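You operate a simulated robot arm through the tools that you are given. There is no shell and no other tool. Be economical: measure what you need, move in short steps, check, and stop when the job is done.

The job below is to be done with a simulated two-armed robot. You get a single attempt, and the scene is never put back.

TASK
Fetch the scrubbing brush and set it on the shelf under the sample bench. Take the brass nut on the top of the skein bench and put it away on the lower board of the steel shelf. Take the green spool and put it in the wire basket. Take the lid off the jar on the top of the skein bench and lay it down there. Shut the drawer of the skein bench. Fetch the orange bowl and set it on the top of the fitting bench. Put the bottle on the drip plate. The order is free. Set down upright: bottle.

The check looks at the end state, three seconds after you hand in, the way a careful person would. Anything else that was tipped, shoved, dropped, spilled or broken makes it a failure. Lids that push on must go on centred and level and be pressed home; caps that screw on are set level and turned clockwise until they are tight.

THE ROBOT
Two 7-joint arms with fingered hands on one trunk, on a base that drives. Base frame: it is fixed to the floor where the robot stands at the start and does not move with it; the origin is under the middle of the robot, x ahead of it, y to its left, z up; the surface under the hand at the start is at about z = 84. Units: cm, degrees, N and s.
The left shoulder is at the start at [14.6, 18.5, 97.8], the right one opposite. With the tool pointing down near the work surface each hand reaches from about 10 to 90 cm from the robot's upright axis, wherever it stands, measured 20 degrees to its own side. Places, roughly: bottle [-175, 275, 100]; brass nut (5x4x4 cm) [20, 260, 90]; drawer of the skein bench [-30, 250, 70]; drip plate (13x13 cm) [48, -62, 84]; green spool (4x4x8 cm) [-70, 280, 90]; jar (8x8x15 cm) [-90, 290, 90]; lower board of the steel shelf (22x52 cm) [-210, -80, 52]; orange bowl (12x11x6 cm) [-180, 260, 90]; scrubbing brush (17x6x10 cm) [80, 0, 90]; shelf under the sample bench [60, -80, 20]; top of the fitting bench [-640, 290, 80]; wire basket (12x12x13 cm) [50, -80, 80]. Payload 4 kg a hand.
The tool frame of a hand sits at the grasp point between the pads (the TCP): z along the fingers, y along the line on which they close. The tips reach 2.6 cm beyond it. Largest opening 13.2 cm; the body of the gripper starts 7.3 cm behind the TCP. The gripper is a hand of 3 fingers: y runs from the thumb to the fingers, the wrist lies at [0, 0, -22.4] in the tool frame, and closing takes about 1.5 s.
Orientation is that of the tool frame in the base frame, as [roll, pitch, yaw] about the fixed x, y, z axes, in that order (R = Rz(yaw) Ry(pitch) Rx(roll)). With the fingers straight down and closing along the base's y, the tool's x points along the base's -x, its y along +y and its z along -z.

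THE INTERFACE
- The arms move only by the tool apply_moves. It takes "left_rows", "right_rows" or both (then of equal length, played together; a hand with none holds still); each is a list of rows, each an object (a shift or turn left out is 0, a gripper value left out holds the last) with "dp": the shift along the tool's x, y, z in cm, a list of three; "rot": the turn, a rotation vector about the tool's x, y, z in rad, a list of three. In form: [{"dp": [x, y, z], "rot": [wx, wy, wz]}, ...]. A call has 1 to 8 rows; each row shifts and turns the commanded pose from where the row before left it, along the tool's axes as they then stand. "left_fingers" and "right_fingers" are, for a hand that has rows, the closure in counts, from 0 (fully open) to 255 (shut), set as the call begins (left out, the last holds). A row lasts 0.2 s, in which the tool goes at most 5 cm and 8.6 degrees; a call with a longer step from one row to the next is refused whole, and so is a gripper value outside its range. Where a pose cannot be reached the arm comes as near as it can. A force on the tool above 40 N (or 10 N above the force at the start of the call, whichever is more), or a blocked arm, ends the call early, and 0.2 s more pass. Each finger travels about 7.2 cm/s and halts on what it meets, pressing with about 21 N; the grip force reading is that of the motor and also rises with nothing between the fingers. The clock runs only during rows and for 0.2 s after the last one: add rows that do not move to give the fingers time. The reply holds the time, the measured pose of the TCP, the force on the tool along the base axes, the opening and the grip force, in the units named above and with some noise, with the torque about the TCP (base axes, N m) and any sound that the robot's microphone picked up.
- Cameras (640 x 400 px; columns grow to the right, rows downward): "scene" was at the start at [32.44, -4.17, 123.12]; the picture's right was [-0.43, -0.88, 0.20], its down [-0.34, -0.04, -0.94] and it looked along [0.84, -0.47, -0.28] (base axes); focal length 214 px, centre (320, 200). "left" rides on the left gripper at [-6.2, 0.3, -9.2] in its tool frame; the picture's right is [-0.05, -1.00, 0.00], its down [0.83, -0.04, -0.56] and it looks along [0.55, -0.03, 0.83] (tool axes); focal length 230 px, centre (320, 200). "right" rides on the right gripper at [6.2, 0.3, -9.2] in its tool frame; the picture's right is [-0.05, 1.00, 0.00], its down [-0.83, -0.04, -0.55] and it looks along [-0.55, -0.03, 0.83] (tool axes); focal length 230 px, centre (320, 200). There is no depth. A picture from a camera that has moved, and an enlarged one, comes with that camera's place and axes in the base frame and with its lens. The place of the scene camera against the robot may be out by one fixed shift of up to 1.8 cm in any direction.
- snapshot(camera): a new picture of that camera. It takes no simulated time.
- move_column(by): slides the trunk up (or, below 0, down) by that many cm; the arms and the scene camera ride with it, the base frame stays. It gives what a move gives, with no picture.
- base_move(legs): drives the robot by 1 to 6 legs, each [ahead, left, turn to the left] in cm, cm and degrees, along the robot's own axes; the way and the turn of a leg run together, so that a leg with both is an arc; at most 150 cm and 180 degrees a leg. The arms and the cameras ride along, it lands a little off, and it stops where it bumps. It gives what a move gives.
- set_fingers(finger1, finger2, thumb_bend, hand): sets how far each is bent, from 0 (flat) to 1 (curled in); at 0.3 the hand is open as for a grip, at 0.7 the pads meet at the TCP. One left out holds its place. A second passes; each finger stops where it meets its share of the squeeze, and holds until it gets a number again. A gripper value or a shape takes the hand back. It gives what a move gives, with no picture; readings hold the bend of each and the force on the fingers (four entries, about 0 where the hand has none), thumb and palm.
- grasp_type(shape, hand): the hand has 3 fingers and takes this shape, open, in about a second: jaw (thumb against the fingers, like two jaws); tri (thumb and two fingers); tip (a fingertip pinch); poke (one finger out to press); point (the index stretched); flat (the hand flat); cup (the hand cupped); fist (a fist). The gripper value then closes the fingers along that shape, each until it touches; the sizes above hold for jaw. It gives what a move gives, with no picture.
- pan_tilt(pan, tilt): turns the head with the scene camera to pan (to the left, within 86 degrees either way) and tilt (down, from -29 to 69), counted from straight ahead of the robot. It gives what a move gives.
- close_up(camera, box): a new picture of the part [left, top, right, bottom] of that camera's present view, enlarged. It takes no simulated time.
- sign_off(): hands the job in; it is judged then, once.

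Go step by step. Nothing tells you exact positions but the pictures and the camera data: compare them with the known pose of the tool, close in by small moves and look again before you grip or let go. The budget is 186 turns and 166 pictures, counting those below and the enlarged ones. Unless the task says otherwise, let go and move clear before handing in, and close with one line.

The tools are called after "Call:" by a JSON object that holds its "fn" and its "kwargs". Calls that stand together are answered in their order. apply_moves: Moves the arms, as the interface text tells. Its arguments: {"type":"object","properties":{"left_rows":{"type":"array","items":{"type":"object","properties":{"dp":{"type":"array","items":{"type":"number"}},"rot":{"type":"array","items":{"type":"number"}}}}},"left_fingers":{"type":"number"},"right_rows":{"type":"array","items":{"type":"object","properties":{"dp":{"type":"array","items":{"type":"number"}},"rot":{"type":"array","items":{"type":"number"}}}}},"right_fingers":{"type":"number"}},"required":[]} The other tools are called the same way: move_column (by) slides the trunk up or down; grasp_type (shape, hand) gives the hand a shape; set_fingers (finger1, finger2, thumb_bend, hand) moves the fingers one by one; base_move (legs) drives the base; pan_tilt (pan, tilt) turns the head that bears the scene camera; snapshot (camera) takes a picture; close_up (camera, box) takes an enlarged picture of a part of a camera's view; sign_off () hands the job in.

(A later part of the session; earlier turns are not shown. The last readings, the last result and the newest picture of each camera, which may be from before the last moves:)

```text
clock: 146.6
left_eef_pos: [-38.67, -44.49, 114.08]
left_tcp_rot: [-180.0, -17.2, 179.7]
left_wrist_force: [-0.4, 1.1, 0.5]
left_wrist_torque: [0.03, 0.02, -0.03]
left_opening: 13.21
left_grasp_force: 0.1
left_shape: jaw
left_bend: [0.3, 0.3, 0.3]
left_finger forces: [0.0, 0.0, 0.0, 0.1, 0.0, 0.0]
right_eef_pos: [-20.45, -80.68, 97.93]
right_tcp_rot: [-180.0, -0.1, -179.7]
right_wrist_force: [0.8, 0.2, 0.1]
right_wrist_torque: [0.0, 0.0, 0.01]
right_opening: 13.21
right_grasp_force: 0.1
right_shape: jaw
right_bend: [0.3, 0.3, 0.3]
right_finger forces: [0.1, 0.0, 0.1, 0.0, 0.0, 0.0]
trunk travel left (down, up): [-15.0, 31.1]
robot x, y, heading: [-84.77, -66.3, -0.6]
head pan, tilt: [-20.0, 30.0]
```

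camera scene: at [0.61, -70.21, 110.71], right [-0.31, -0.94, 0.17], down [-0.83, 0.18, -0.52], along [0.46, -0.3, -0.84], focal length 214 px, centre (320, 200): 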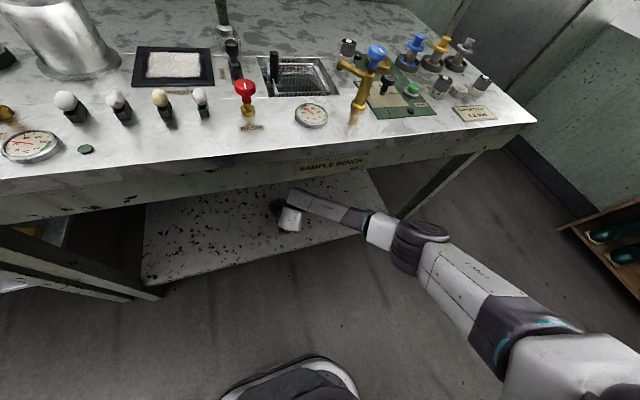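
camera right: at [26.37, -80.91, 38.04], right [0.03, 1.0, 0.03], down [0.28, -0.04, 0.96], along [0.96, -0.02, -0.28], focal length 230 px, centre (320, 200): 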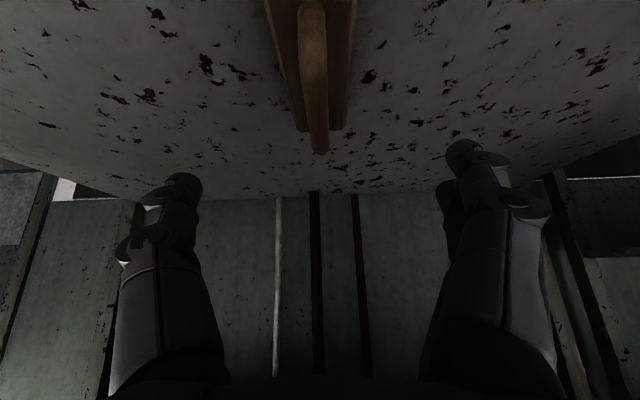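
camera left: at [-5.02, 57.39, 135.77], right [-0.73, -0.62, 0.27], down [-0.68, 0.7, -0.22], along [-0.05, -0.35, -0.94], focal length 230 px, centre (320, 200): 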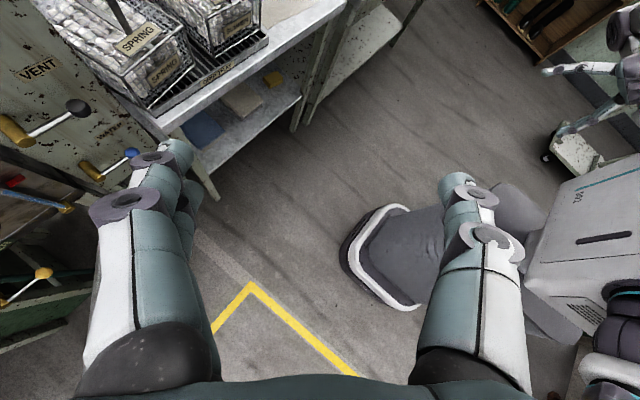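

Straighten the left hand, tuck both, then drive to the skein bench side.

Call:
{"fn": "apply_moves", "kwargs": {"left_rows": [{"rot": [0, -0.148, 0]}, {"rot": [0, -0.148, 0]}, {"dp": [0, 0, 0]}, {"dp": [0, 0, -2]}, {"dp": [0, 0, -2]}, {"dp": [0, 0, -2]}, {"dp": [0, 0, -2]}, {"dp": [0, 0, -2]}], "right_rows": [{"dp": [2.5, 0, -3]}, {"dp": [2.5, 0, -3]}, {"dp": [2.5, 0, -3]}, {"dp": [2.5, 0, -3]}, {"dp": [2.5, 0, -3]}, {"dp": [2.5, 0, -3]}, {"dp": [2.5, 0, -3]}, {"dp": [2.5, 0, -3]}]}}

Call:
{"fn": "base_move", "kwargs": {"legs": [[0, 0, 90], [150, 0, 0], [60, -35, 0]]}}

Call:
{"fn": "pan_tilt", "kwargs": {"pan": 0, "tilt": 20}}

Call:
{"fn": "snapshot", "kwargs": {"camera": "scene"}}

```text
clock: 148.4
left_eef_pos: [-38.79, -44.5, 124.32]
left_tcp_rot: [179.9, -0.1, 179.8]
left_wrist_force: [0.2, -0.6, 0.6]
left_wrist_torque: [0.0, -0.02, 0.01]
left_opening: 13.22
left_grasp_force: 0.0
left_shape: jaw
left_bend: [0.3, 0.3, 0.3]
left_finger forces: [0.1, 0.0, 0.1, 0.0, 0.0, 0.1]
right_eef_pos: [-40.65, -80.95, 121.87]
right_tcp_rot: [-179.8, 0.1, -179.8]
right_wrist_force: [0.0, 0.2, 0.2]
right_wrist_torque: [0.02, -0.01, 0.01]
right_opening: 13.22
right_grasp_force: 0.1
right_shape: jaw
right_bend: [0.3, 0.3, 0.3]
right_finger forces: [0.1, 0.1, 0.0, 0.0, 0.0, 0.0]
trunk travel left (down, up): [-15.0, 31.1]
robot x, y, heading: [-84.73, -66.33, -0.6]
head pan, tilt: [-20.0, 30.0]
```

```text
clock: 163.1
left_eef_pos: [-73.97, 189.34, 124.1]
left_tcp_rot: [-180.0, -0.2, -88.9]
left_wrist_force: [0.4, 0.1, -0.5]
left_wrist_torque: [-0.01, -0.01, -0.03]
left_opening: 13.18
left_grasp_force: 0.1
left_shape: jaw
left_bend: [0.3, 0.3, 0.3]
left_finger forces: [0.0, 0.1, 0.0, 0.0, 0.1, 0.0]
right_eef_pos: [-37.74, 188.23, 121.8]
right_tcp_rot: [-179.9, 0.1, -88.5]
right_wrist_force: [0.6, -0.9, 0.9]
right_wrist_torque: [-0.01, 0.0, 0.01]
right_opening: 13.19
right_grasp_force: 0.0
right_shape: jaw
right_bend: [0.3, 0.3, 0.3]
right_finger forces: [0.0, 0.1, 0.1, 0.0, 0.0, 0.1]
trunk travel left (down, up): [-15.0, 31.1]
robot x, y, heading: [-51.39, 143.73, 90.5]
head pan, tilt: [-20.0, 30.0]
```

```text
clock: 163.9
left_eef_pos: [-73.93, 189.21, 124.24]
left_tcp_rot: [180.0, -0.2, -89.0]
left_wrist_force: [-0.5, -0.2, -0.4]
left_wrist_torque: [-0.01, -0.01, -0.01]
left_opening: 13.2
left_grasp_force: 0.1
left_shape: jaw
left_bend: [0.3, 0.3, 0.3]
left_finger forces: [0.0, 0.0, 0.0, 0.0, 0.0, 0.1]
right_eef_pos: [-37.66, 188.29, 121.81]
right_tcp_rot: [-179.9, 0.0, -88.6]
right_wrist_force: [-0.1, -0.8, 0.3]
right_wrist_torque: [-0.03, -0.01, 0.03]
right_opening: 13.18
right_grasp_force: 0.0
right_shape: jaw
right_bend: [0.3, 0.3, 0.3]
right_finger forces: [0.0, 0.0, 0.0, 0.0, 0.1, 0.0]
trunk travel left (down, up): [-15.0, 31.1]
robot x, y, heading: [-51.23, 143.9, 90.8]
head pan, tilt: [0.0, 20.0]
```

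```text
74 pictures are left
camera scene: at [-51.13, 166.01, 134.39], right [1.0, 0.01, 0.0], down [0.01, -0.56, -0.83], along [-0.01, 0.83, -0.56], focal length 214 px, centre (320, 200)
```

scene: 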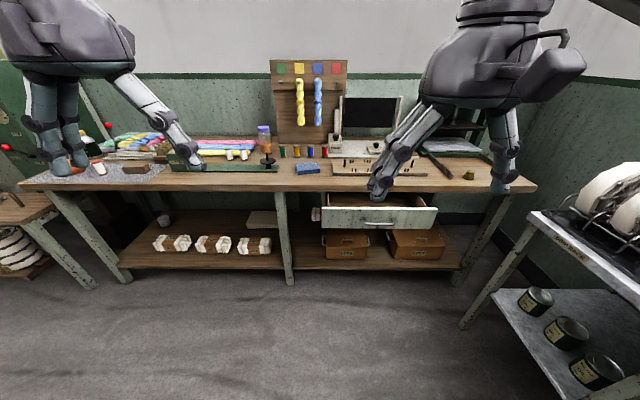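

The skein bench is clear in view: open drawer at x≈-24 (face y≈242), jar at (-84,277), spools near (-70,280), nut at right. First close the drawer: close the right hand, tilt it forward and lower it in front of the bench.

Call:
{"fn": "apply_moves", "kwargs": {"right_fingers": 255, "right_rows": [{"rot": [0, -0.131, 0]}, {"rot": [0, -0.131, 0]}, {"rot": [0, -0.131, 0]}, {"rot": [0, -0.131, 0]}, {"rot": [0, -0.131, 0]}, {"rot": [0, -0.131, 0]}, {"dp": [3.2, 0, 3.2]}, {"dp": [3.2, 0, 3.2]}]}}

Call:
{"fn": "apply_moves", "kwargs": {"right_rows": [{"dp": [3.2, 0, 3.2]}, {"dp": [3.2, 0, 3.2]}, {"dp": [3.2, 0, 3.2]}, {"dp": [3.2, 0, 3.2]}, {"dp": [3.2, 0, 3.2]}, {"dp": [3.2, 0, 3.2]}, {"dp": [3.2, 0, 3.2]}, {"dp": [3.2, 0, 3.2]}]}}

Call:
{"fn": "base_move", "kwargs": {"legs": [[31, -13, 0]]}}

Call:
{"fn": "snapshot", "kwargs": {"camera": "scene"}}

```text
clock: 165.7
left_eef_pos: [-73.96, 189.4, 124.11]
left_tcp_rot: [179.9, -0.2, -89.1]
left_wrist_force: [0.0, 0.0, -0.2]
left_wrist_torque: [-0.03, 0.01, 0.03]
left_opening: 13.2
left_grasp_force: 0.1
left_shape: jaw
left_bend: [0.3, 0.3, 0.3]
left_finger forces: [0.0, 0.0, 0.0, 0.0, 0.1, 0.1]
right_eef_pos: [-37.78, 188.32, 112.61]
right_tcp_rot: [180.0, 45.1, -88.6]
right_wrist_force: [-0.1, 0.7, 1.1]
right_wrist_torque: [0.0, -0.02, 0.02]
right_opening: 0.01
right_grasp_force: 20.5
right_shape: jaw
right_bend: [0.63, 0.63, 0.66]
right_finger forces: [0.0, 0.0, 0.0, 0.0, 0.1, 0.1]
trunk travel left (down, up): [-15.0, 31.1]
robot x, y, heading: [-51.44, 144.0, 90.9]
head pan, tilt: [0.0, 20.0]
```

```text
clock: 167.5
left_eef_pos: [-74.12, 189.44, 124.17]
left_tcp_rot: [-180.0, -0.2, -89.0]
left_wrist_force: [-1.4, -0.5, 0.4]
left_wrist_torque: [0.02, 0.01, -0.01]
left_opening: 13.21
left_grasp_force: 0.0
left_shape: jaw
left_bend: [0.3, 0.3, 0.3]
left_finger forces: [0.1, 0.0, 0.0, 0.0, 0.0, 0.1]
right_eef_pos: [-38.7, 190.02, 76.97]
right_tcp_rot: [-179.8, 44.6, -88.2]
right_wrist_force: [0.1, -0.3, -0.8]
right_wrist_torque: [0.01, -0.01, -0.01]
right_opening: 0.0
right_grasp_force: 21.3
right_shape: jaw
right_bend: [0.63, 0.63, 0.66]
right_finger forces: [0.0, 0.0, 0.0, 0.0, 0.0, 0.1]
right hand out of reach, approached as far as the arm can: row 3, 4, 5
trunk travel left (down, up): [-15.0, 31.1]
robot x, y, heading: [-51.26, 143.68, 90.7]
head pan, tilt: [0.0, 20.0]
```

```text
clock: 169.7
left_eef_pos: [-61.88, 220.2, 124.25]
left_tcp_rot: [179.9, -0.4, -88.7]
left_wrist_force: [0.1, 0.7, 0.4]
left_wrist_torque: [-0.01, 0.02, -0.01]
left_opening: 13.17
left_grasp_force: 0.0
left_shape: jaw
left_bend: [0.3, 0.3, 0.3]
left_finger forces: [0.1, 0.0, 0.0, 0.0, 0.0, 0.0]
right_eef_pos: [-26.54, 220.98, 76.94]
right_tcp_rot: [-179.9, 44.6, -88.0]
right_wrist_force: [0.6, 0.6, 0.1]
right_wrist_torque: [-0.04, 0.0, 0.0]
right_opening: 0.0
right_grasp_force: 21.3
right_shape: jaw
right_bend: [0.63, 0.63, 0.66]
right_finger forces: [0.0, 0.1, 0.1, 0.0, 0.1, 0.1]
trunk travel left (down, up): [-15.0, 31.1]
robot x, y, heading: [-38.76, 174.47, 90.7]
head pan, tilt: [0.0, 20.0]
```

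```text
73 pictures are left
camera scene: at [-38.96, 196.99, 134.39], right [1.0, 0.02, 0.0], down [0.01, -0.56, -0.83], along [-0.01, 0.83, -0.56], focal length 214 px, centre (320, 200)
```

scene: 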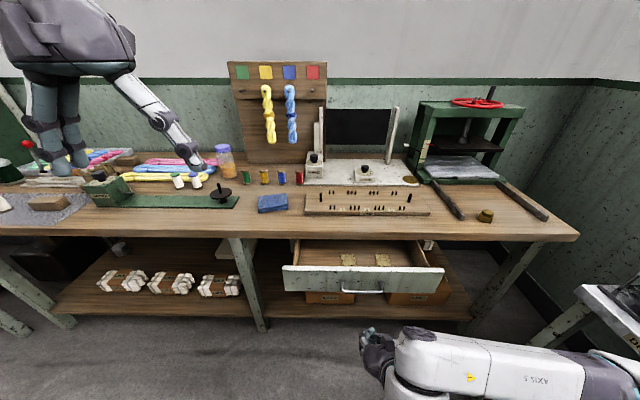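

Drawer face at y≈240, z 66–80. Push forward at z≈75: first 16 cm to near contact.

Call:
{"fn": "apply_moves", "kwargs": {"right_rows": [{"dp": [-2.83, 0, 2.83]}, {"dp": [-2.83, 0, 2.83]}, {"dp": [-2.83, 0, 2.83]}, {"dp": [-2.83, 0, 2.83]}]}}

Call:
{"fn": "apply_moves", "kwargs": {"right_rows": [{"dp": [-1.4, 0, 1.4]}, {"dp": [-1.4, 0, 1.4]}, {"dp": [-1.4, 0, 1.4]}, {"dp": [-1.4, 0, 1.4]}]}}

Call:
{"fn": "snapshot", "kwargs": {"camera": "scene"}}

```text
clock: 170.7
left_eef_pos: [-61.95, 220.33, 124.07]
left_tcp_rot: [180.0, -0.2, -88.7]
left_wrist_force: [-1.3, 0.5, 0.4]
left_wrist_torque: [-0.02, -0.01, -0.01]
left_opening: 13.17
left_grasp_force: 0.0
left_shape: jaw
left_bend: [0.3, 0.3, 0.3]
left_finger forces: [0.1, 0.0, 0.0, 0.0, 0.1, 0.0]
right_eef_pos: [-27.08, 237.06, 76.54]
right_tcp_rot: [-179.9, 44.6, -87.9]
right_wrist_force: [-0.2, -0.3, 0.0]
right_wrist_torque: [0.01, -0.03, -0.01]
right_opening: 0.0
right_grasp_force: 21.3
right_shape: jaw
right_bend: [0.64, 0.64, 0.67]
right_finger forces: [0.1, 0.0, 0.1, 0.0, 0.1, 0.0]
trunk travel left (down, up): [-15.0, 31.1]
robot x, y, heading: [-38.9, 174.47, 90.7]
head pan, tilt: [0.0, 20.0]
```

```text
clock: 171.7
left_eef_pos: [-61.94, 220.11, 124.06]
left_tcp_rot: [180.0, -0.3, -88.8]
left_wrist_force: [-0.2, 0.3, 0.1]
left_wrist_torque: [-0.03, 0.0, 0.0]
left_opening: 13.18
left_grasp_force: 0.1
left_shape: jaw
left_bend: [0.3, 0.3, 0.3]
left_finger forces: [0.1, 0.0, 0.1, 0.0, 0.0, 0.0]
right_eef_pos: [-27.49, 244.9, 76.57]
right_tcp_rot: [-179.8, 44.5, -87.8]
right_wrist_force: [0.3, -0.1, 0.3]
right_wrist_torque: [0.03, 0.04, -0.02]
right_opening: 0.03
right_grasp_force: 21.3
right_shape: jaw
right_bend: [0.64, 0.64, 0.67]
right_finger forces: [0.0, 0.0, 0.1, 0.0, 0.1, 0.1]
trunk travel left (down, up): [-15.0, 31.1]
robot x, y, heading: [-38.99, 174.21, 90.8]
head pan, tilt: [0.0, 20.0]
```

```text
72 pictures are left
camera scene: at [-39.01, 197.01, 134.37], right [1.0, 0.02, 0.0], down [0.01, -0.56, -0.83], along [-0.01, 0.83, -0.56], focal length 214 px, centre (320, 200)
```

scene: 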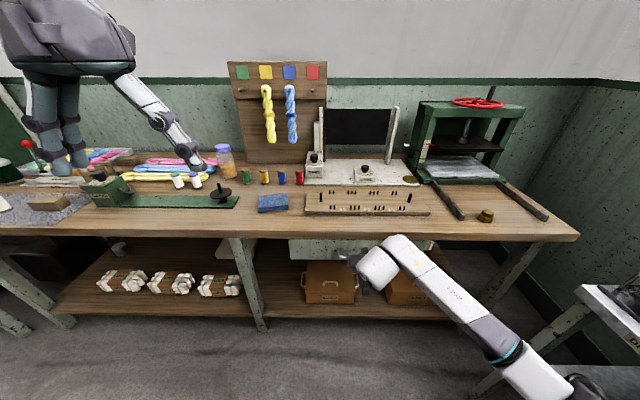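

The drawer slid in easily. Push on in small steps until it stops.

Call:
{"fn": "apply_moves", "kwargs": {"right_rows": [{"dp": [-0.7, 0, 0.7]}, {"dp": [-0.7, 0, 0.7]}, {"dp": [-0.7, 0, 0.7]}, {"dp": [0, 0, 0]}]}}

Call:
{"fn": "apply_moves", "kwargs": {"right_rows": [{"dp": [-0.7, 0, 0.7]}, {"dp": [-0.7, 0, 0.7]}, {"dp": [-0.7, 0, 0.7]}, {"dp": [0, 0, 0]}]}}

Call:
{"fn": "close_up", "kwargs": {"camera": "scene", "box": [220, 200, 480, 320]}}

```text
clock: 172.7
left_eef_pos: [-61.89, 219.58, 124.51]
left_tcp_rot: [179.9, -0.1, -88.8]
left_wrist_force: [-0.7, 0.0, -0.2]
left_wrist_torque: [-0.03, 0.02, 0.04]
left_opening: 13.21
left_grasp_force: 0.0
left_shape: jaw
left_bend: [0.3, 0.3, 0.3]
left_finger forces: [0.0, 0.1, 0.0, 0.0, 0.0, 0.1]
right_eef_pos: [-27.7, 247.31, 76.94]
right_tcp_rot: [-179.9, 44.6, -87.9]
right_wrist_force: [3.2, -37.5, 10.8]
right_wrist_torque: [-0.67, -0.05, -0.05]
right_opening: 0.01
right_grasp_force: 20.4
right_shape: jaw
right_bend: [0.65, 0.64, 0.69]
right_finger forces: [24.3, 0.0, 0.0, 0.0, 45.8, 0.0]
trunk travel left (down, up): [-15.0, 31.1]
robot x, y, heading: [-38.98, 174.1, 90.8]
head pan, tilt: [0.0, 20.0]
```

```text
clock: 173.0
left_eef_pos: [-61.84, 219.69, 124.35]
left_tcp_rot: [180.0, -0.1, -88.9]
left_wrist_force: [-0.2, 0.1, 0.2]
left_wrist_torque: [-0.01, 0.0, -0.01]
left_opening: 13.19
left_grasp_force: 0.0
left_shape: jaw
left_bend: [0.3, 0.3, 0.3]
left_finger forces: [0.1, 0.0, 0.1, 0.0, 0.0, 0.0]
right_eef_pos: [-27.69, 247.32, 76.86]
right_tcp_rot: [179.9, 44.4, -88.1]
right_wrist_force: [4.1, -26.9, 16.2]
right_wrist_torque: [-0.32, -0.06, 0.0]
right_opening: 0.0
right_grasp_force: 21.1
right_shape: jaw
right_bend: [0.66, 0.64, 0.69]
right_finger forces: [0.0, 0.0, 0.0, 0.0, 43.2, 0.1]
trunk travel left (down, up): [-15.0, 31.1]
robot x, y, heading: [-38.9, 174.39, 91.0]
head pan, tilt: [0.0, 20.0]
stopped in row 1 (right hand): the force on the tool passed its limit at 58 N (the readings are from after the stop); the commanded pose is now the measured one
```

```text
2.46 times, centred on (350, 260) of scene
camera zoom: at [-38.9, 196.41, 134.49], right [1.0, 0.01, 0.0], down [0.01, -0.56, -0.83], along [-0.01, 0.83, -0.56], focal length 528 px, centre (246, 52)
```

zoom: 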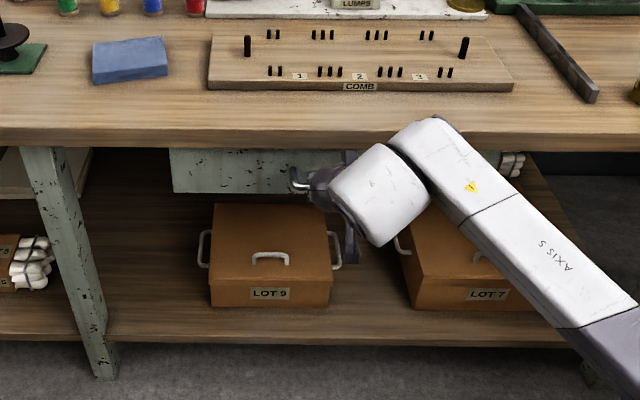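

It hit the stop. Withdraw and verify the drawer.

Call:
{"fn": "apply_moves", "kwargs": {"right_rows": [{"dp": [2.83, 0, -2.83]}, {"dp": [2.83, 0, -2.83]}, {"dp": [2.83, 0, -2.83]}, {"dp": [2.83, 0, -2.83]}, {"dp": [2.83, 0, -2.83]}, {"dp": [2.83, 0, -2.83]}]}}

Call:
{"fn": "apply_moves", "kwargs": {"right_fingers": 0, "right_rows": [{"dp": [-3.2, 0, -3.2]}, {"dp": [-3.2, 0, -3.2]}, {"dp": [-3.2, 0, -3.2]}, {"dp": [-3.2, 0, -3.2]}, {"dp": [-3.2, 0, -3.2]}, {"dp": [-3.2, 0, -3.2]}, {"dp": [-3.2, 0, -3.2]}, {"dp": [-3.2, 0, -3.2]}]}}

Call:
{"fn": "apply_moves", "kwargs": {"right_rows": [{"rot": [0, 0.131, 0]}, {"rot": [0, 0.131, 0]}, {"rot": [0, 0.131, 0]}, {"rot": [0, 0.131, 0]}, {"rot": [0, 0.131, 0]}, {"rot": [0, 0.123, 0]}, {"dp": [0, 0, 0]}]}}

Call:
{"fn": "snapshot", "kwargs": {"camera": "scene"}}

```text
clock: 174.4
left_eef_pos: [-61.93, 220.03, 124.18]
left_tcp_rot: [180.0, -0.2, -88.9]
left_wrist_force: [-0.1, -0.4, 0.1]
left_wrist_torque: [0.04, 0.01, 0.01]
left_opening: 13.2
left_grasp_force: 0.0
left_shape: jaw
left_bend: [0.3, 0.3, 0.3]
left_finger forces: [0.0, 0.0, 0.1, 0.0, 0.0, 0.0]
right_eef_pos: [-26.64, 223.55, 76.74]
right_tcp_rot: [-180.0, 44.2, -88.1]
right_wrist_force: [-0.3, -0.3, -1.1]
right_wrist_torque: [0.01, -0.01, 0.0]
right_opening: 0.0
right_grasp_force: 20.9
right_shape: jaw
right_bend: [0.65, 0.64, 0.67]
right_finger forces: [0.0, 0.0, 0.0, 0.0, 0.0, 0.0]
trunk travel left (down, up): [-15.0, 31.1]
robot x, y, heading: [-38.74, 174.46, 90.9]
head pan, tilt: [0.0, 20.0]
```

```text
clock: 176.2
left_eef_pos: [-61.95, 219.92, 124.23]
left_tcp_rot: [180.0, -0.1, -88.8]
left_wrist_force: [0.1, -0.5, 0.7]
left_wrist_torque: [0.0, -0.02, -0.01]
left_opening: 13.21
left_grasp_force: 0.1
left_shape: jaw
left_bend: [0.3, 0.3, 0.3]
left_finger forces: [0.0, 0.1, 0.0, 0.1, 0.1, 0.0]
right_eef_pos: [-26.89, 224.05, 113.2]
right_tcp_rot: [-180.0, 44.2, -88.0]
right_wrist_force: [-0.6, -0.3, 0.1]
right_wrist_torque: [0.01, 0.01, 0.02]
right_opening: 13.19
right_grasp_force: 0.1
right_shape: jaw
right_bend: [0.3, 0.3, 0.3]
right_finger forces: [0.1, 0.1, 0.0, 0.0, 0.0, 0.0]
trunk travel left (down, up): [-15.0, 31.1]
robot x, y, heading: [-38.75, 174.53, 91.1]
head pan, tilt: [0.0, 20.0]
```

```text
clock: 177.8
left_eef_pos: [-61.97, 219.93, 124.19]
left_tcp_rot: [-179.9, -0.2, -88.8]
left_wrist_force: [-0.3, -0.7, -0.1]
left_wrist_torque: [0.03, -0.01, 0.0]
left_opening: 13.2
left_grasp_force: 0.0
left_shape: jaw
left_bend: [0.3, 0.3, 0.3]
left_finger forces: [0.0, 0.1, 0.0, 0.0, 0.0, 0.0]
right_eef_pos: [-26.7, 224.14, 113.05]
right_tcp_rot: [-179.9, -0.5, -88.0]
right_wrist_force: [0.2, 0.2, 0.4]
right_wrist_torque: [-0.03, -0.01, 0.01]
right_opening: 13.19
right_grasp_force: 0.0
right_shape: jaw
right_bend: [0.3, 0.3, 0.3]
right_finger forces: [0.0, 0.0, 0.1, 0.1, 0.1, 0.0]
trunk travel left (down, up): [-15.0, 31.1]
robot x, y, heading: [-38.91, 174.47, 91.2]
head pan, tilt: [0.0, 20.0]
```

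```text
70 pictures are left
camera scene: at [-38.94, 196.87, 134.4], right [1.0, 0.02, 0.0], down [0.01, -0.56, -0.83], along [-0.01, 0.83, -0.56], focal length 214 px, centre (320, 200)
```

scene: 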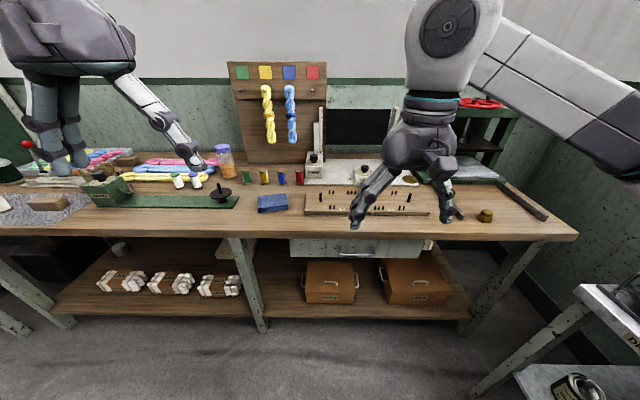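

Drawer looks shut. Next the nut at about (21.5,260). Shift the base right and bring the right hand above it.

Call:
{"fn": "base_move", "kwargs": {"legs": [[6, -34, 0]]}}

Call:
{"fn": "apply_moves", "kwargs": {"right_rows": [{"dp": [-4, -2, 0]}, {"dp": [-4, -2, 0]}, {"dp": [-4, -2, 0]}, {"dp": [-4, -2, 0]}, {"dp": [-4, -2, 0]}, {"dp": [0, 0, 0]}]}}

Call:
{"fn": "snapshot", "kwargs": {"camera": "right"}}

```text
clock: 180.1
left_eef_pos: [-28.32, 226.57, 124.12]
left_tcp_rot: [-180.0, -0.3, -88.4]
left_wrist_force: [-0.2, -0.1, -0.1]
left_wrist_torque: [0.03, 0.03, 0.0]
left_opening: 13.21
left_grasp_force: 0.2
left_shape: jaw
left_bend: [0.3, 0.3, 0.3]
left_finger forces: [0.0, 0.1, 0.1, 0.0, 0.1, 0.0]
right_eef_pos: [6.76, 230.85, 112.91]
right_tcp_rot: [-180.0, -0.4, -87.8]
right_wrist_force: [0.2, -0.1, -0.1]
right_wrist_torque: [0.01, 0.02, -0.01]
right_opening: 13.21
right_grasp_force: 0.0
right_shape: jaw
right_bend: [0.3, 0.3, 0.3]
right_finger forces: [0.0, 0.0, 0.0, 0.1, 0.0, 0.0]
trunk travel left (down, up): [-15.0, 31.1]
robot x, y, heading: [-5.65, 181.08, 91.0]
head pan, tilt: [0.0, 20.0]
```

```text
clock: 181.4
left_eef_pos: [-28.24, 226.58, 124.13]
left_tcp_rot: [-179.9, -0.2, -88.4]
left_wrist_force: [-0.9, -0.9, -0.2]
left_wrist_torque: [0.0, 0.03, 0.01]
left_opening: 13.2
left_grasp_force: 0.1
left_shape: jaw
left_bend: [0.3, 0.3, 0.3]
left_finger forces: [0.0, 0.0, 0.0, 0.0, 0.0, 0.0]
right_eef_pos: [16.13, 251.1, 112.95]
right_tcp_rot: [-179.8, -0.4, -87.8]
right_wrist_force: [0.0, -0.5, 1.0]
right_wrist_torque: [-0.03, -0.03, -0.04]
right_opening: 13.2
right_grasp_force: 0.0
right_shape: jaw
right_bend: [0.3, 0.3, 0.3]
right_finger forces: [0.0, 0.0, 0.0, 0.1, 0.1, 0.1]
trunk travel left (down, up): [-15.0, 31.1]
robot x, y, heading: [-5.19, 180.93, 91.1]
head pan, tilt: [0.0, 20.0]
```

```text
69 pictures are left
camera right: at [15.89, 245.06, 122.13], right [-1.0, 0.01, 0.0], down [0.01, 0.84, 0.55], along [0.01, 0.55, -0.84], focal length 230 px, centre (320, 200)
```

right: 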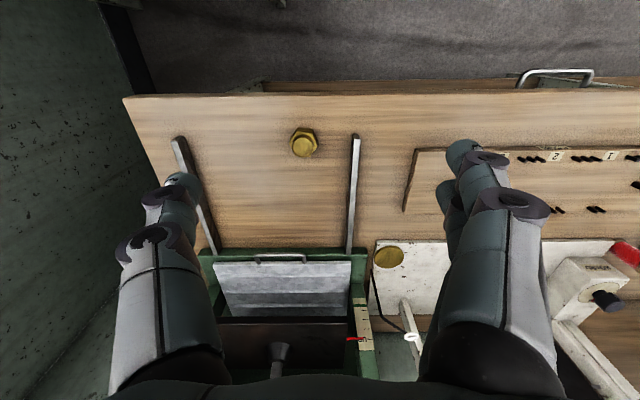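

Nut at (18.9,257.7). Pre-close to ~9 cm to clear the metal bars and descend to z≈89.

Call:
{"fn": "apply_moves", "kwargs": {"right_fingers": 80, "right_rows": [{"dp": [-2.2, -0.9, 2]}, {"dp": [-2.2, -0.9, 4]}, {"dp": [-2.2, -0.8, 4]}, {"dp": [0, 0, 4]}, {"dp": [0, 0, 4]}, {"dp": [0, 0, 4]}, {"dp": [0, 0, 2]}, {"dp": [0, 0, 0]}]}}

Call:
{"fn": "snapshot", "kwargs": {"camera": "right"}}

```text
clock: 183.2
left_eef_pos: [-28.26, 226.53, 124.16]
left_tcp_rot: [-180.0, -0.2, -88.6]
left_wrist_force: [-0.2, 0.1, -0.3]
left_wrist_torque: [0.02, -0.02, 0.01]
left_opening: 13.23
left_grasp_force: 0.1
left_shape: jaw
left_bend: [0.3, 0.3, 0.3]
left_finger forces: [0.0, 0.0, 0.0, 0.0, 0.1, 0.1]
right_eef_pos: [18.38, 257.52, 88.88]
right_tcp_rot: [180.0, -0.4, -87.9]
right_wrist_force: [-0.3, -0.1, 0.4]
right_wrist_torque: [0.0, -0.01, 0.02]
right_opening: 9.09
right_grasp_force: 0.0
right_shape: jaw
right_bend: [0.68, 0.68, 0.65]
right_finger forces: [0.0, 0.1, 0.0, 0.0, 0.0, 0.1]
trunk travel left (down, up): [-15.0, 31.1]
robot x, y, heading: [-5.42, 181.48, 91.0]
head pan, tilt: [0.0, 20.0]
```

```text
68 pictures are left
camera right: at [18.11, 251.48, 98.12], right [-1.0, 0.01, 0.0], down [0.01, 0.84, 0.55], along [0.01, 0.55, -0.84], focal length 230 px, centre (320, 200)
```

right: 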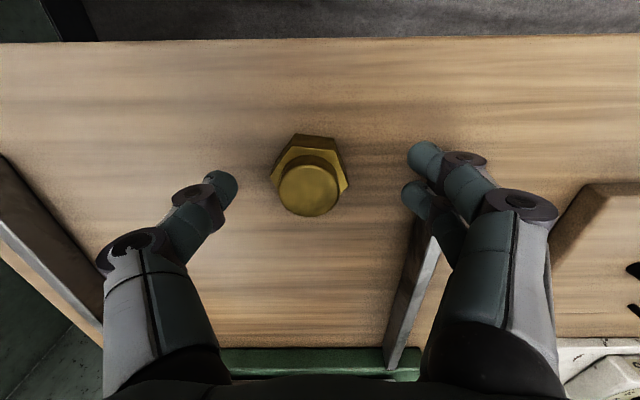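

Nut is centred between the fingers. Lower to z≈87 and close.

Call:
{"fn": "apply_moves", "kwargs": {"right_rows": [{"dp": [0, -0.4, 1]}, {"dp": [0, 0, 0.85]}, {"dp": [0, 0, 0]}]}}

Call:
{"fn": "apply_moves", "kwargs": {"right_fingers": 255, "right_rows": [{"dp": [0, 0, 0]}, {"dp": [0, 0, 0]}, {"dp": [0, 0, 0]}, {"dp": [0, 0, 0]}, {"dp": [0, 0, 0]}, {"dp": [0, 0, 0]}, {"dp": [0, 0, 0]}]}}

Call:
{"fn": "snapshot", "kwargs": {"camera": "right"}}

```text
clock: 184.1
left_eef_pos: [-28.26, 226.62, 124.28]
left_tcp_rot: [-179.9, -0.2, -88.4]
left_wrist_force: [0.3, 0.0, 0.0]
left_wrist_torque: [0.0, 0.0, -0.01]
left_opening: 13.19
left_grasp_force: 0.0
left_shape: jaw
left_bend: [0.3, 0.3, 0.3]
left_finger forces: [0.0, 0.0, 0.1, 0.0, 0.1, 0.0]
right_eef_pos: [18.69, 257.62, 86.98]
right_tcp_rot: [-179.9, -0.3, -87.8]
right_wrist_force: [0.2, -0.2, -1.0]
right_wrist_torque: [-0.01, 0.03, 0.02]
right_opening: 9.1
right_grasp_force: 0.1
right_shape: jaw
right_bend: [0.68, 0.68, 0.65]
right_finger forces: [0.0, 0.0, 0.0, 0.1, 0.0, 0.0]
trunk travel left (down, up): [-15.0, 31.1]
robot x, y, heading: [-5.25, 181.16, 91.3]
head pan, tilt: [0.0, 20.0]
```

```text
clock: 185.7
left_eef_pos: [-28.32, 226.68, 124.2]
left_tcp_rot: [-180.0, -0.2, -88.5]
left_wrist_force: [-0.6, -0.2, -0.4]
left_wrist_torque: [-0.02, 0.0, 0.02]
left_opening: 13.21
left_grasp_force: 0.1
left_shape: jaw
left_bend: [0.3, 0.3, 0.3]
left_finger forces: [0.1, 0.0, 0.1, 0.1, 0.0, 0.0]
right_eef_pos: [18.75, 257.68, 86.84]
right_tcp_rot: [-179.9, -0.4, -87.7]
right_wrist_force: [0.7, 0.3, -0.1]
right_wrist_torque: [-0.01, -0.01, -0.01]
right_opening: 3.52
right_grasp_force: 21.0
right_shape: jaw
right_bend: [0.73, 0.73, 0.7]
right_finger forces: [10.2, 8.7, 0.1, 0.0, 18.7, 0.0]
trunk travel left (down, up): [-15.0, 31.1]
robot x, y, heading: [-4.92, 181.24, 91.2]
head pan, tilt: [0.0, 20.0]
```

```text
67 pictures are left
camera right: at [18.56, 251.52, 96.17], right [-1.0, 0.01, 0.0], down [0.01, 0.84, 0.55], along [0.01, 0.55, -0.84], focal length 230 px, centre (320, 200)
```

right: 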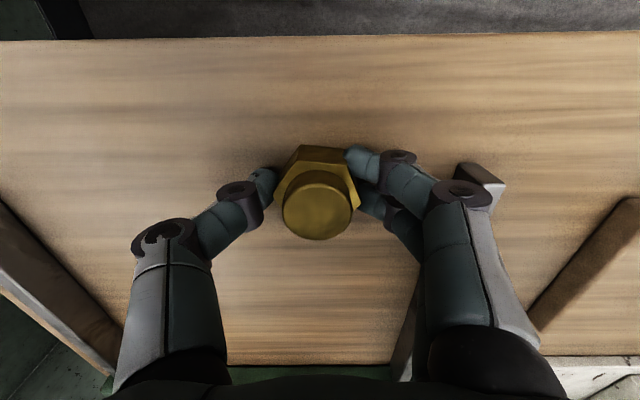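

Firm grip. Lift, retract.

Call:
{"fn": "apply_moves", "kwargs": {"right_rows": [{"dp": [0, 0, -2]}, {"dp": [0, 0, -4]}, {"dp": [0, 0, -4.5]}, {"dp": [0, 0, -4.5]}, {"dp": [0, 0, -4.5]}, {"dp": [3.5, 1, -3]}, {"dp": [4, 1, -2]}, {"dp": [4, 1, -2]}]}}

Call:
{"fn": "base_move", "kwargs": {"legs": [[-14, 0, 0], [0, 65, 0]]}}

Call:
{"fn": "pan_tilt", "kwargs": {"pan": 10, "tilt": 20}}

Call:
{"fn": "snapshot", "kwargs": {"camera": "scene"}}

```text
clock: 187.4
left_eef_pos: [-28.36, 226.51, 124.26]
left_tcp_rot: [-180.0, -0.1, -88.5]
left_wrist_force: [0.6, -0.1, 0.2]
left_wrist_torque: [0.0, 0.0, 0.03]
left_opening: 13.22
left_grasp_force: 0.1
left_shape: jaw
left_bend: [0.3, 0.3, 0.3]
left_finger forces: [0.0, 0.0, 0.1, 0.1, 0.0, 0.0]
right_eef_pos: [16.2, 246.1, 113.65]
right_tcp_rot: [-179.9, -0.3, -87.9]
right_wrist_force: [0.5, -0.1, -1.0]
right_wrist_torque: [0.0, 0.02, -0.01]
right_opening: 3.55
right_grasp_force: 21.1
right_shape: jaw
right_bend: [0.73, 0.73, 0.7]
right_finger forces: [10.2, 8.6, 0.0, 0.0, 18.3, 0.0]
trunk travel left (down, up): [-15.0, 31.1]
robot x, y, heading: [-5.13, 181.08, 91.2]
head pan, tilt: [0.0, 20.0]
```

```text
clock: 192.0
left_eef_pos: [-93.6, 210.99, 124.11]
left_tcp_rot: [180.0, -0.3, -88.4]
left_wrist_force: [-0.6, -1.4, -0.2]
left_wrist_torque: [-0.01, 0.03, -0.04]
left_opening: 13.22
left_grasp_force: 0.0
left_shape: jaw
left_bend: [0.3, 0.3, 0.3]
left_finger forces: [0.1, 0.0, 0.0, 0.0, 0.0, 0.0]
right_eef_pos: [-49.06, 230.75, 113.47]
right_tcp_rot: [-179.9, -0.4, -87.6]
right_wrist_force: [1.4, -0.6, -1.4]
right_wrist_torque: [-0.07, -0.02, -0.02]
right_opening: 3.54
right_grasp_force: 21.4
right_shape: jaw
right_bend: [0.73, 0.73, 0.7]
right_finger forces: [10.2, 8.7, 0.0, 0.0, 18.3, 0.1]
trunk travel left (down, up): [-15.0, 31.1]
robot x, y, heading: [-70.46, 165.48, 91.3]
head pan, tilt: [0.0, 20.0]
```

```text
clock: 192.7
left_eef_pos: [-93.48, 211.01, 124.08]
left_tcp_rot: [-180.0, -0.2, -88.5]
left_wrist_force: [0.3, -0.3, -0.3]
left_wrist_torque: [0.0, 0.01, -0.02]
left_opening: 13.21
left_grasp_force: 0.2
left_shape: jaw
left_bend: [0.3, 0.3, 0.3]
left_finger forces: [0.0, 0.1, 0.0, 0.0, 0.0, 0.0]
right_eef_pos: [-49.07, 230.93, 113.52]
right_tcp_rot: [-179.9, -0.5, -87.6]
right_wrist_force: [-0.5, 0.3, -1.4]
right_wrist_torque: [-0.03, 0.02, 0.0]
right_opening: 3.56
right_grasp_force: 21.4
right_shape: jaw
right_bend: [0.73, 0.73, 0.7]
right_finger forces: [10.2, 8.7, 0.0, 0.0, 18.4, 0.0]
trunk travel left (down, up): [-15.0, 31.1]
robot x, y, heading: [-70.35, 165.58, 91.4]
head pan, tilt: [10.0, 20.0]
```

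```text
66 pictures are left
camera scene: at [-72.08, 187.79, 134.42], right [0.98, 0.19, -0.04], down [0.07, -0.56, -0.83], along [-0.18, 0.81, -0.56], focal length 214 px, centre (320, 200)
```

scene: 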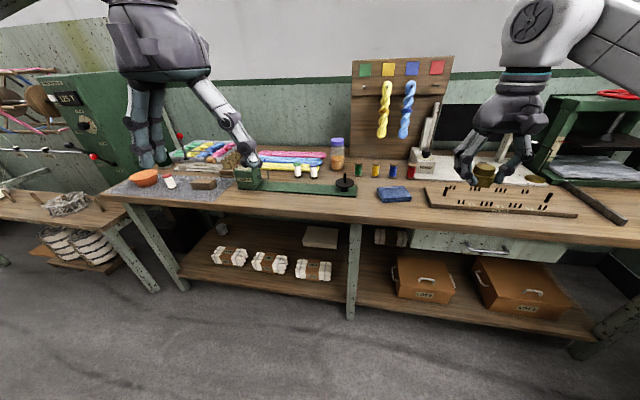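

Green spool at about (-74,285), jar at (-85,289). Carry the nut while the left hand takes the spool. Retract the right hand, drive closer, then look with the left wrist camera.

Call:
{"fn": "apply_moves", "kwargs": {"right_rows": [{"dp": [4, 0, -2]}, {"dp": [4, 0, -2]}, {"dp": [4, 0, 0]}, {"dp": [4, 0, 0]}, {"dp": [4, 0, 0]}]}}

Call:
{"fn": "base_move", "kwargs": {"legs": [[42, -14, 0]]}}

Call:
{"fn": "apply_moves", "kwargs": {"left_fingers": 120, "left_rows": [{"dp": [-4.5, 0, 0]}, {"dp": [-4.5, 0, 0]}, {"dp": [-4.5, 0, 0]}, {"dp": [-4.5, 0, 0]}, {"dp": [0, 0, 0]}]}}

Call:
{"fn": "snapshot", "kwargs": {"camera": "left"}}

```text
clock: 193.9
left_eef_pos: [-93.65, 210.83, 124.24]
left_tcp_rot: [180.0, -0.2, -88.4]
left_wrist_force: [-0.3, 0.1, -0.4]
left_wrist_torque: [-0.01, -0.03, -0.01]
left_opening: 13.19
left_grasp_force: 0.0
left_shape: jaw
left_bend: [0.3, 0.3, 0.3]
left_finger forces: [0.0, 0.0, 0.0, 0.0, 0.1, 0.0]
right_eef_pos: [-48.24, 210.83, 117.85]
right_tcp_rot: [-179.9, -0.4, -87.7]
right_wrist_force: [-0.3, -0.7, -1.9]
right_wrist_torque: [0.02, 0.01, 0.0]
right_opening: 3.54
right_grasp_force: 21.1
right_shape: jaw
right_bend: [0.73, 0.73, 0.7]
right_finger forces: [10.3, 8.7, 0.0, 0.0, 18.1, 0.0]
trunk travel left (down, up): [-15.0, 31.1]
robot x, y, heading: [-70.25, 165.8, 91.4]
head pan, tilt: [10.0, 20.0]
```

```text
clock: 196.6
left_eef_pos: [-80.12, 253.52, 124.23]
left_tcp_rot: [179.9, -0.3, -88.6]
left_wrist_force: [-0.2, 0.6, -0.3]
left_wrist_torque: [-0.02, 0.02, -0.05]
left_opening: 13.2
left_grasp_force: 0.0
left_shape: jaw
left_bend: [0.3, 0.3, 0.3]
left_finger forces: [0.0, 0.0, 0.0, 0.0, 0.0, 0.1]
right_eef_pos: [-34.81, 253.4, 118.01]
right_tcp_rot: [-179.9, -0.5, -87.8]
right_wrist_force: [-0.9, 0.2, -1.7]
right_wrist_torque: [-0.04, 0.01, 0.03]
right_opening: 3.56
right_grasp_force: 20.3
right_shape: jaw
right_bend: [0.73, 0.73, 0.7]
right_finger forces: [10.2, 8.6, 0.1, 0.0, 18.1, 0.0]
trunk travel left (down, up): [-15.0, 31.1]
robot x, y, heading: [-57.24, 208.29, 91.2]
head pan, tilt: [10.0, 20.0]
```

```text
clock: 197.8
left_eef_pos: [-80.97, 271.17, 124.02]
left_tcp_rot: [-180.0, -0.1, -88.6]
left_wrist_force: [-1.0, 0.3, -0.1]
left_wrist_torque: [-0.02, 0.01, 0.0]
left_opening: 7.04
left_grasp_force: 0.1
left_shape: jaw
left_bend: [0.72, 0.72, 0.7]
left_finger forces: [0.1, 0.0, 0.0, 0.0, 0.0, 0.1]
right_eef_pos: [-34.89, 253.43, 117.97]
right_tcp_rot: [-179.8, -0.5, -87.8]
right_wrist_force: [0.1, 0.0, -1.8]
right_wrist_torque: [-0.03, -0.05, -0.01]
right_opening: 3.55
right_grasp_force: 21.1
right_shape: jaw
right_bend: [0.73, 0.73, 0.7]
right_finger forces: [10.3, 8.7, 0.0, 0.1, 18.1, 0.1]
trunk travel left (down, up): [-15.0, 31.1]
robot x, y, heading: [-57.1, 207.98, 91.1]
head pan, tilt: [10.0, 20.0]
```

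```text
65 pictures are left
camera left: at [-81.41, 277.35, 133.29], right [1.0, 0.08, 0.0], down [0.06, -0.83, 0.56], along [0.04, -0.56, -0.83], focal length 230 px, centre (320, 200)
```

left: 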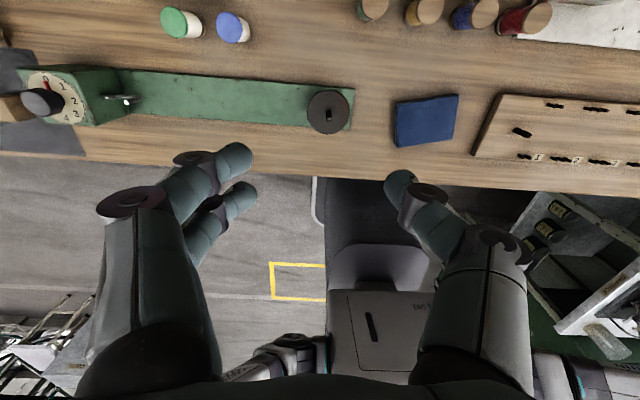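

Green spool's top is at about (-74.5,282.3); the jar is close on its left, so I'll grip high. Position above it first and verify.

Call:
{"fn": "apply_moves", "kwargs": {"left_rows": [{"dp": [-3.6, -2.3, 0]}, {"dp": [-3.6, -2.3, 0]}, {"dp": [-3.6, -2.2, 1]}, {"dp": [0, 0, 4.5]}, {"dp": [0, 0, 4.5]}, {"dp": [0, 0, 4.5]}, {"dp": [0, 0, 4.5]}, {"dp": [0, 0, 0]}]}}

Call:
{"fn": "snapshot", "kwargs": {"camera": "left"}}

Call:
{"fn": "snapshot", "kwargs": {"camera": "scene"}}

```text
clock: 199.6
left_eef_pos: [-75.91, 278.68, 104.91]
left_tcp_rot: [180.0, -0.2, -88.6]
left_wrist_force: [-0.3, 0.6, 0.4]
left_wrist_torque: [0.0, 0.04, 0.02]
left_opening: 7.0
left_grasp_force: 0.0
left_shape: jaw
left_bend: [0.72, 0.72, 0.7]
left_finger forces: [0.0, 0.1, 0.0, 0.0, 0.0, 0.0]
left hand out of reach, approached as far as the arm can: row 2, 3
right_eef_pos: [-34.74, 253.46, 117.93]
right_tcp_rot: [-180.0, -0.4, -87.9]
right_wrist_force: [-0.4, -0.4, -0.7]
right_wrist_torque: [-0.03, 0.03, 0.0]
right_opening: 3.52
right_grasp_force: 21.1
right_shape: jaw
right_bend: [0.73, 0.73, 0.7]
right_finger forces: [10.3, 8.7, 0.0, 0.0, 18.1, 0.1]
trunk travel left (down, up): [-15.0, 31.1]
robot x, y, heading: [-56.97, 208.42, 91.1]
head pan, tilt: [10.0, 20.0]
```

```text
64 pictures are left
camera left: at [-76.23, 284.78, 114.11], right [1.0, 0.08, 0.0], down [0.06, -0.83, 0.56], along [0.04, -0.56, -0.83], focal length 230 px, centre (320, 200)
```

left: 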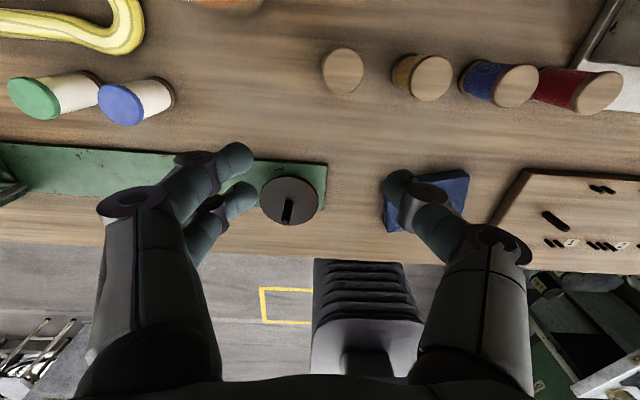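

```text
63 pictures are left
camera scene: at [-58.66, 230.22, 134.45], right [0.98, 0.19, -0.04], down [0.07, -0.56, -0.83], along [-0.18, 0.81, -0.56], focal length 214 px, centre (320, 200)
```

scene: 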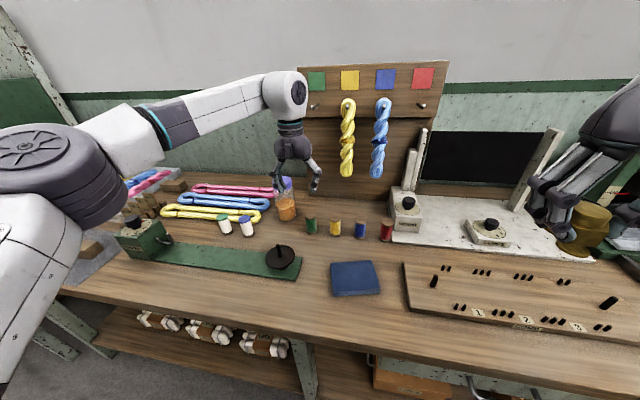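

Spool centre (-74,283). Move over it and descend to z≈91.

Call:
{"fn": "apply_moves", "kwargs": {"left_rows": [{"dp": [-1.9, -1.0, 1]}, {"dp": [-1.9, -1.0, 1]}, {"dp": [0, 0, 3]}, {"dp": [0, 0, 3]}, {"dp": [0, 0, 3]}, {"dp": [0, 0, 3]}, {"dp": [0, 0, 0]}]}}

Call:
{"fn": "snapshot", "kwargs": {"camera": "left"}}

```text
clock: 201.2
left_eef_pos: [-73.67, 282.3, 90.84]
left_tcp_rot: [180.0, -0.2, -88.6]
left_wrist_force: [0.6, -0.2, 0.3]
left_wrist_torque: [-0.01, 0.02, -0.01]
left_opening: 7.05
left_grasp_force: 0.1
left_shape: jaw
left_bend: [0.72, 0.72, 0.7]
left_finger forces: [0.0, 0.0, 0.0, 0.1, 0.1, 0.0]
right_eef_pos: [-34.76, 253.41, 117.91]
right_tcp_rot: [-180.0, -0.3, -87.8]
right_wrist_force: [-0.2, 1.0, -1.7]
right_wrist_torque: [-0.03, 0.03, -0.02]
right_opening: 3.54
right_grasp_force: 21.4
right_shape: jaw
right_bend: [0.73, 0.73, 0.7]
right_finger forces: [10.2, 8.9, 0.0, 0.1, 17.9, 0.0]
trunk travel left (down, up): [-15.0, 31.1]
robot x, y, heading: [-57.0, 207.98, 91.2]
head pan, tilt: [10.0, 20.0]
```

```text
62 pictures are left
camera left: at [-74.04, 288.44, 99.91], right [1.0, 0.08, 0.0], down [0.06, -0.83, 0.56], along [0.04, -0.56, -0.83], focal length 230 px, centre (320, 200)
```

left: 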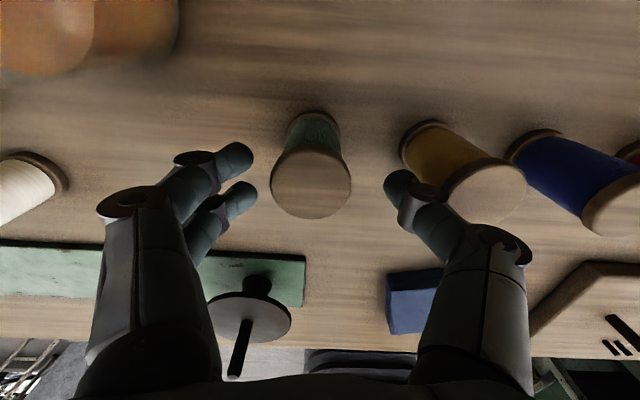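

Spool is between the fingers. Close and lift.

Call:
{"fn": "apply_moves", "kwargs": {"left_fingers": 255, "left_rows": [{"dp": [0, 0, 0]}, {"dp": [0, 0, 0]}, {"dp": [0, 0, 0]}, {"dp": [0, 0, 0]}, {"dp": [0, 0, 0]}, {"dp": [0, 0, 0]}]}}

Call:
{"fn": "apply_moves", "kwargs": {"left_rows": [{"dp": [0, 0, -1.5]}, {"dp": [0, 0, -3]}, {"dp": [0, 0, -4]}, {"dp": [0, 0, -4]}, {"dp": [0, 0, -4]}, {"dp": [1, 0, -4]}, {"dp": [3, 0, -3]}, {"dp": [4, 0, 0]}]}}

Call:
{"fn": "snapshot", "kwargs": {"camera": "scene"}}

```text
clock: 202.6
left_eef_pos: [-73.56, 282.42, 90.8]
left_tcp_rot: [180.0, -0.1, -88.6]
left_wrist_force: [-0.6, -0.7, -0.9]
left_wrist_torque: [-0.01, 0.03, 0.03]
left_opening: 2.24
left_grasp_force: 21.2
left_shape: jaw
left_bend: [0.73, 0.72, 0.7]
left_finger forces: [10.0, 7.2, 0.0, 0.0, 18.2, 0.0]
right_eef_pos: [-34.82, 253.46, 117.96]
right_tcp_rot: [179.9, -0.4, -87.8]
right_wrist_force: [-0.3, -1.3, -0.7]
right_wrist_torque: [0.0, -0.01, 0.04]
right_opening: 3.55
right_grasp_force: 21.7
right_shape: jaw
right_bend: [0.73, 0.73, 0.7]
right_finger forces: [10.1, 8.9, 0.0, 0.0, 18.0, 0.0]
trunk travel left (down, up): [-15.0, 31.1]
robot x, y, heading: [-57.31, 208.05, 91.3]
head pan, tilt: [10.0, 20.0]
```

```text
clock: 204.4
left_eef_pos: [-73.31, 274.32, 114.36]
left_tcp_rot: [-179.9, -0.2, -88.5]
left_wrist_force: [0.7, 0.5, -0.3]
left_wrist_torque: [0.06, 0.0, 0.03]
left_opening: 2.26
left_grasp_force: 21.0
left_shape: jaw
left_bend: [0.73, 0.72, 0.7]
left_finger forces: [10.4, 7.0, 0.0, 0.0, 18.0, 0.0]
right_eef_pos: [-34.96, 253.47, 117.96]
right_tcp_rot: [-180.0, -0.4, -87.8]
right_wrist_force: [0.2, -0.2, -1.0]
right_wrist_torque: [-0.01, 0.01, 0.0]
right_opening: 3.55
right_grasp_force: 20.5
right_shape: jaw
right_bend: [0.73, 0.73, 0.7]
right_finger forces: [10.4, 8.8, 0.1, 0.0, 17.9, 0.0]
trunk travel left (down, up): [-15.0, 31.1]
robot x, y, heading: [-56.93, 208.03, 91.4]
head pan, tilt: [10.0, 20.0]
```

```text
61 pictures are left
camera scene: at [-58.85, 230.25, 134.42], right [0.98, 0.19, -0.04], down [0.07, -0.56, -0.83], along [-0.18, 0.81, -0.56], focal length 214 px, centre (320, 200)
```

scene: 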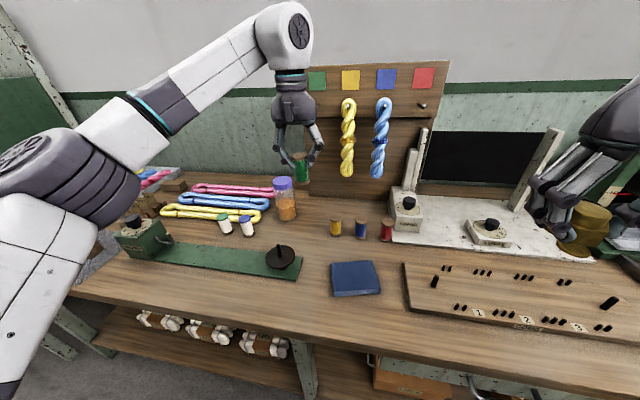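

Spool held, jar untouched. Retract and drive to the steel shelf near (-210,-80).

Call:
{"fn": "apply_moves", "kwargs": {"left_rows": [{"dp": [4, 0, -1]}, {"dp": [4, 0, -1]}, {"dp": [4, 0, -1]}, {"dp": [4, 0, -1]}]}}

Call:
{"fn": "base_move", "kwargs": {"legs": [[-60, 0, 0], [0, 0, 89], [50, 0, 0], [0, 150, 0], [0, 75, 0]]}}

Call:
{"fn": "pan_tilt", "kwargs": {"pan": 0, "tilt": 25}}

Call:
{"fn": "snapshot", "kwargs": {"camera": "scene"}}

```text
clock: 205.4
left_eef_pos: [-72.71, 258.22, 118.52]
left_tcp_rot: [-180.0, -0.2, -88.6]
left_wrist_force: [-0.1, -1.1, -1.0]
left_wrist_torque: [0.0, 0.0, -0.01]
left_opening: 2.24
left_grasp_force: 21.1
left_shape: jaw
left_bend: [0.73, 0.72, 0.7]
left_finger forces: [10.5, 7.0, 0.1, 0.0, 17.5, 0.0]
right_eef_pos: [-34.93, 253.33, 117.97]
right_tcp_rot: [-179.9, -0.3, -87.8]
right_wrist_force: [-0.4, 0.5, -0.3]
right_wrist_torque: [0.04, 0.02, -0.01]
right_opening: 3.56
right_grasp_force: 21.3
right_shape: jaw
right_bend: [0.73, 0.73, 0.7]
right_finger forces: [10.3, 8.7, 0.1, 0.0, 17.9, 0.0]
trunk travel left (down, up): [-15.0, 31.1]
robot x, y, heading: [-56.96, 208.28, 90.9]
head pan, tilt: [10.0, 20.0]
```

```text
clock: 225.9
left_eef_pos: [-151.75, -94.66, 118.35]
left_tcp_rot: [-180.0, -0.2, 2.7]
left_wrist_force: [-0.2, -0.3, -0.7]
left_wrist_torque: [-0.01, -0.02, 0.0]
left_opening: 2.25
left_grasp_force: 21.2
left_shape: jaw
left_bend: [0.73, 0.72, 0.7]
left_finger forces: [10.7, 6.2, 0.0, 0.0, 16.6, 0.1]
right_eef_pos: [-147.31, -56.75, 117.88]
right_tcp_rot: [-179.9, -0.4, 3.3]
right_wrist_force: [0.2, 0.3, -2.4]
right_wrist_torque: [0.01, -0.03, 0.0]
right_opening: 3.49
right_grasp_force: 20.9
right_shape: jaw
right_bend: [0.73, 0.73, 0.7]
right_finger forces: [9.9, 8.7, 0.0, 0.0, 16.3, 0.0]
trunk travel left (down, up): [-15.0, 31.1]
robot x, y, heading: [-101.84, -77.95, -177.5]
head pan, tilt: [10.0, 20.0]
```

```text
clock: 226.6
left_eef_pos: [-151.65, -94.77, 118.5]
left_tcp_rot: [-180.0, -0.2, 2.7]
left_wrist_force: [0.7, -0.3, -1.0]
left_wrist_torque: [-0.01, 0.03, 0.01]
left_opening: 2.2
left_grasp_force: 20.4
left_shape: jaw
left_bend: [0.73, 0.72, 0.7]
left_finger forces: [10.7, 6.3, 0.0, 0.0, 16.5, 0.0]
right_eef_pos: [-147.46, -56.76, 117.97]
right_tcp_rot: [179.9, -0.4, 3.4]
right_wrist_force: [-0.4, 0.3, -0.6]
right_wrist_torque: [0.02, -0.01, 0.01]
right_opening: 3.48
right_grasp_force: 21.1
right_shape: jaw
right_bend: [0.73, 0.73, 0.7]
right_finger forces: [9.9, 8.7, 0.0, 0.0, 16.4, 0.1]
trunk travel left (down, up): [-15.0, 31.1]
robot x, y, heading: [-101.59, -78.11, -177.5]
head pan, tilt: [0.0, 25.0]
```

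```text
60 pictures are left
camera scene: at [-123.26, -78.92, 133.63], right [-0.04, 1.0, 0.0], down [0.63, 0.03, -0.78], along [-0.77, -0.03, -0.63], focal length 214 px, centre (320, 200)
```

scene: 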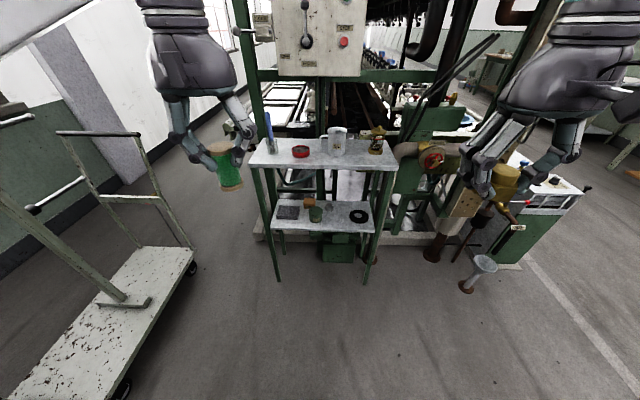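

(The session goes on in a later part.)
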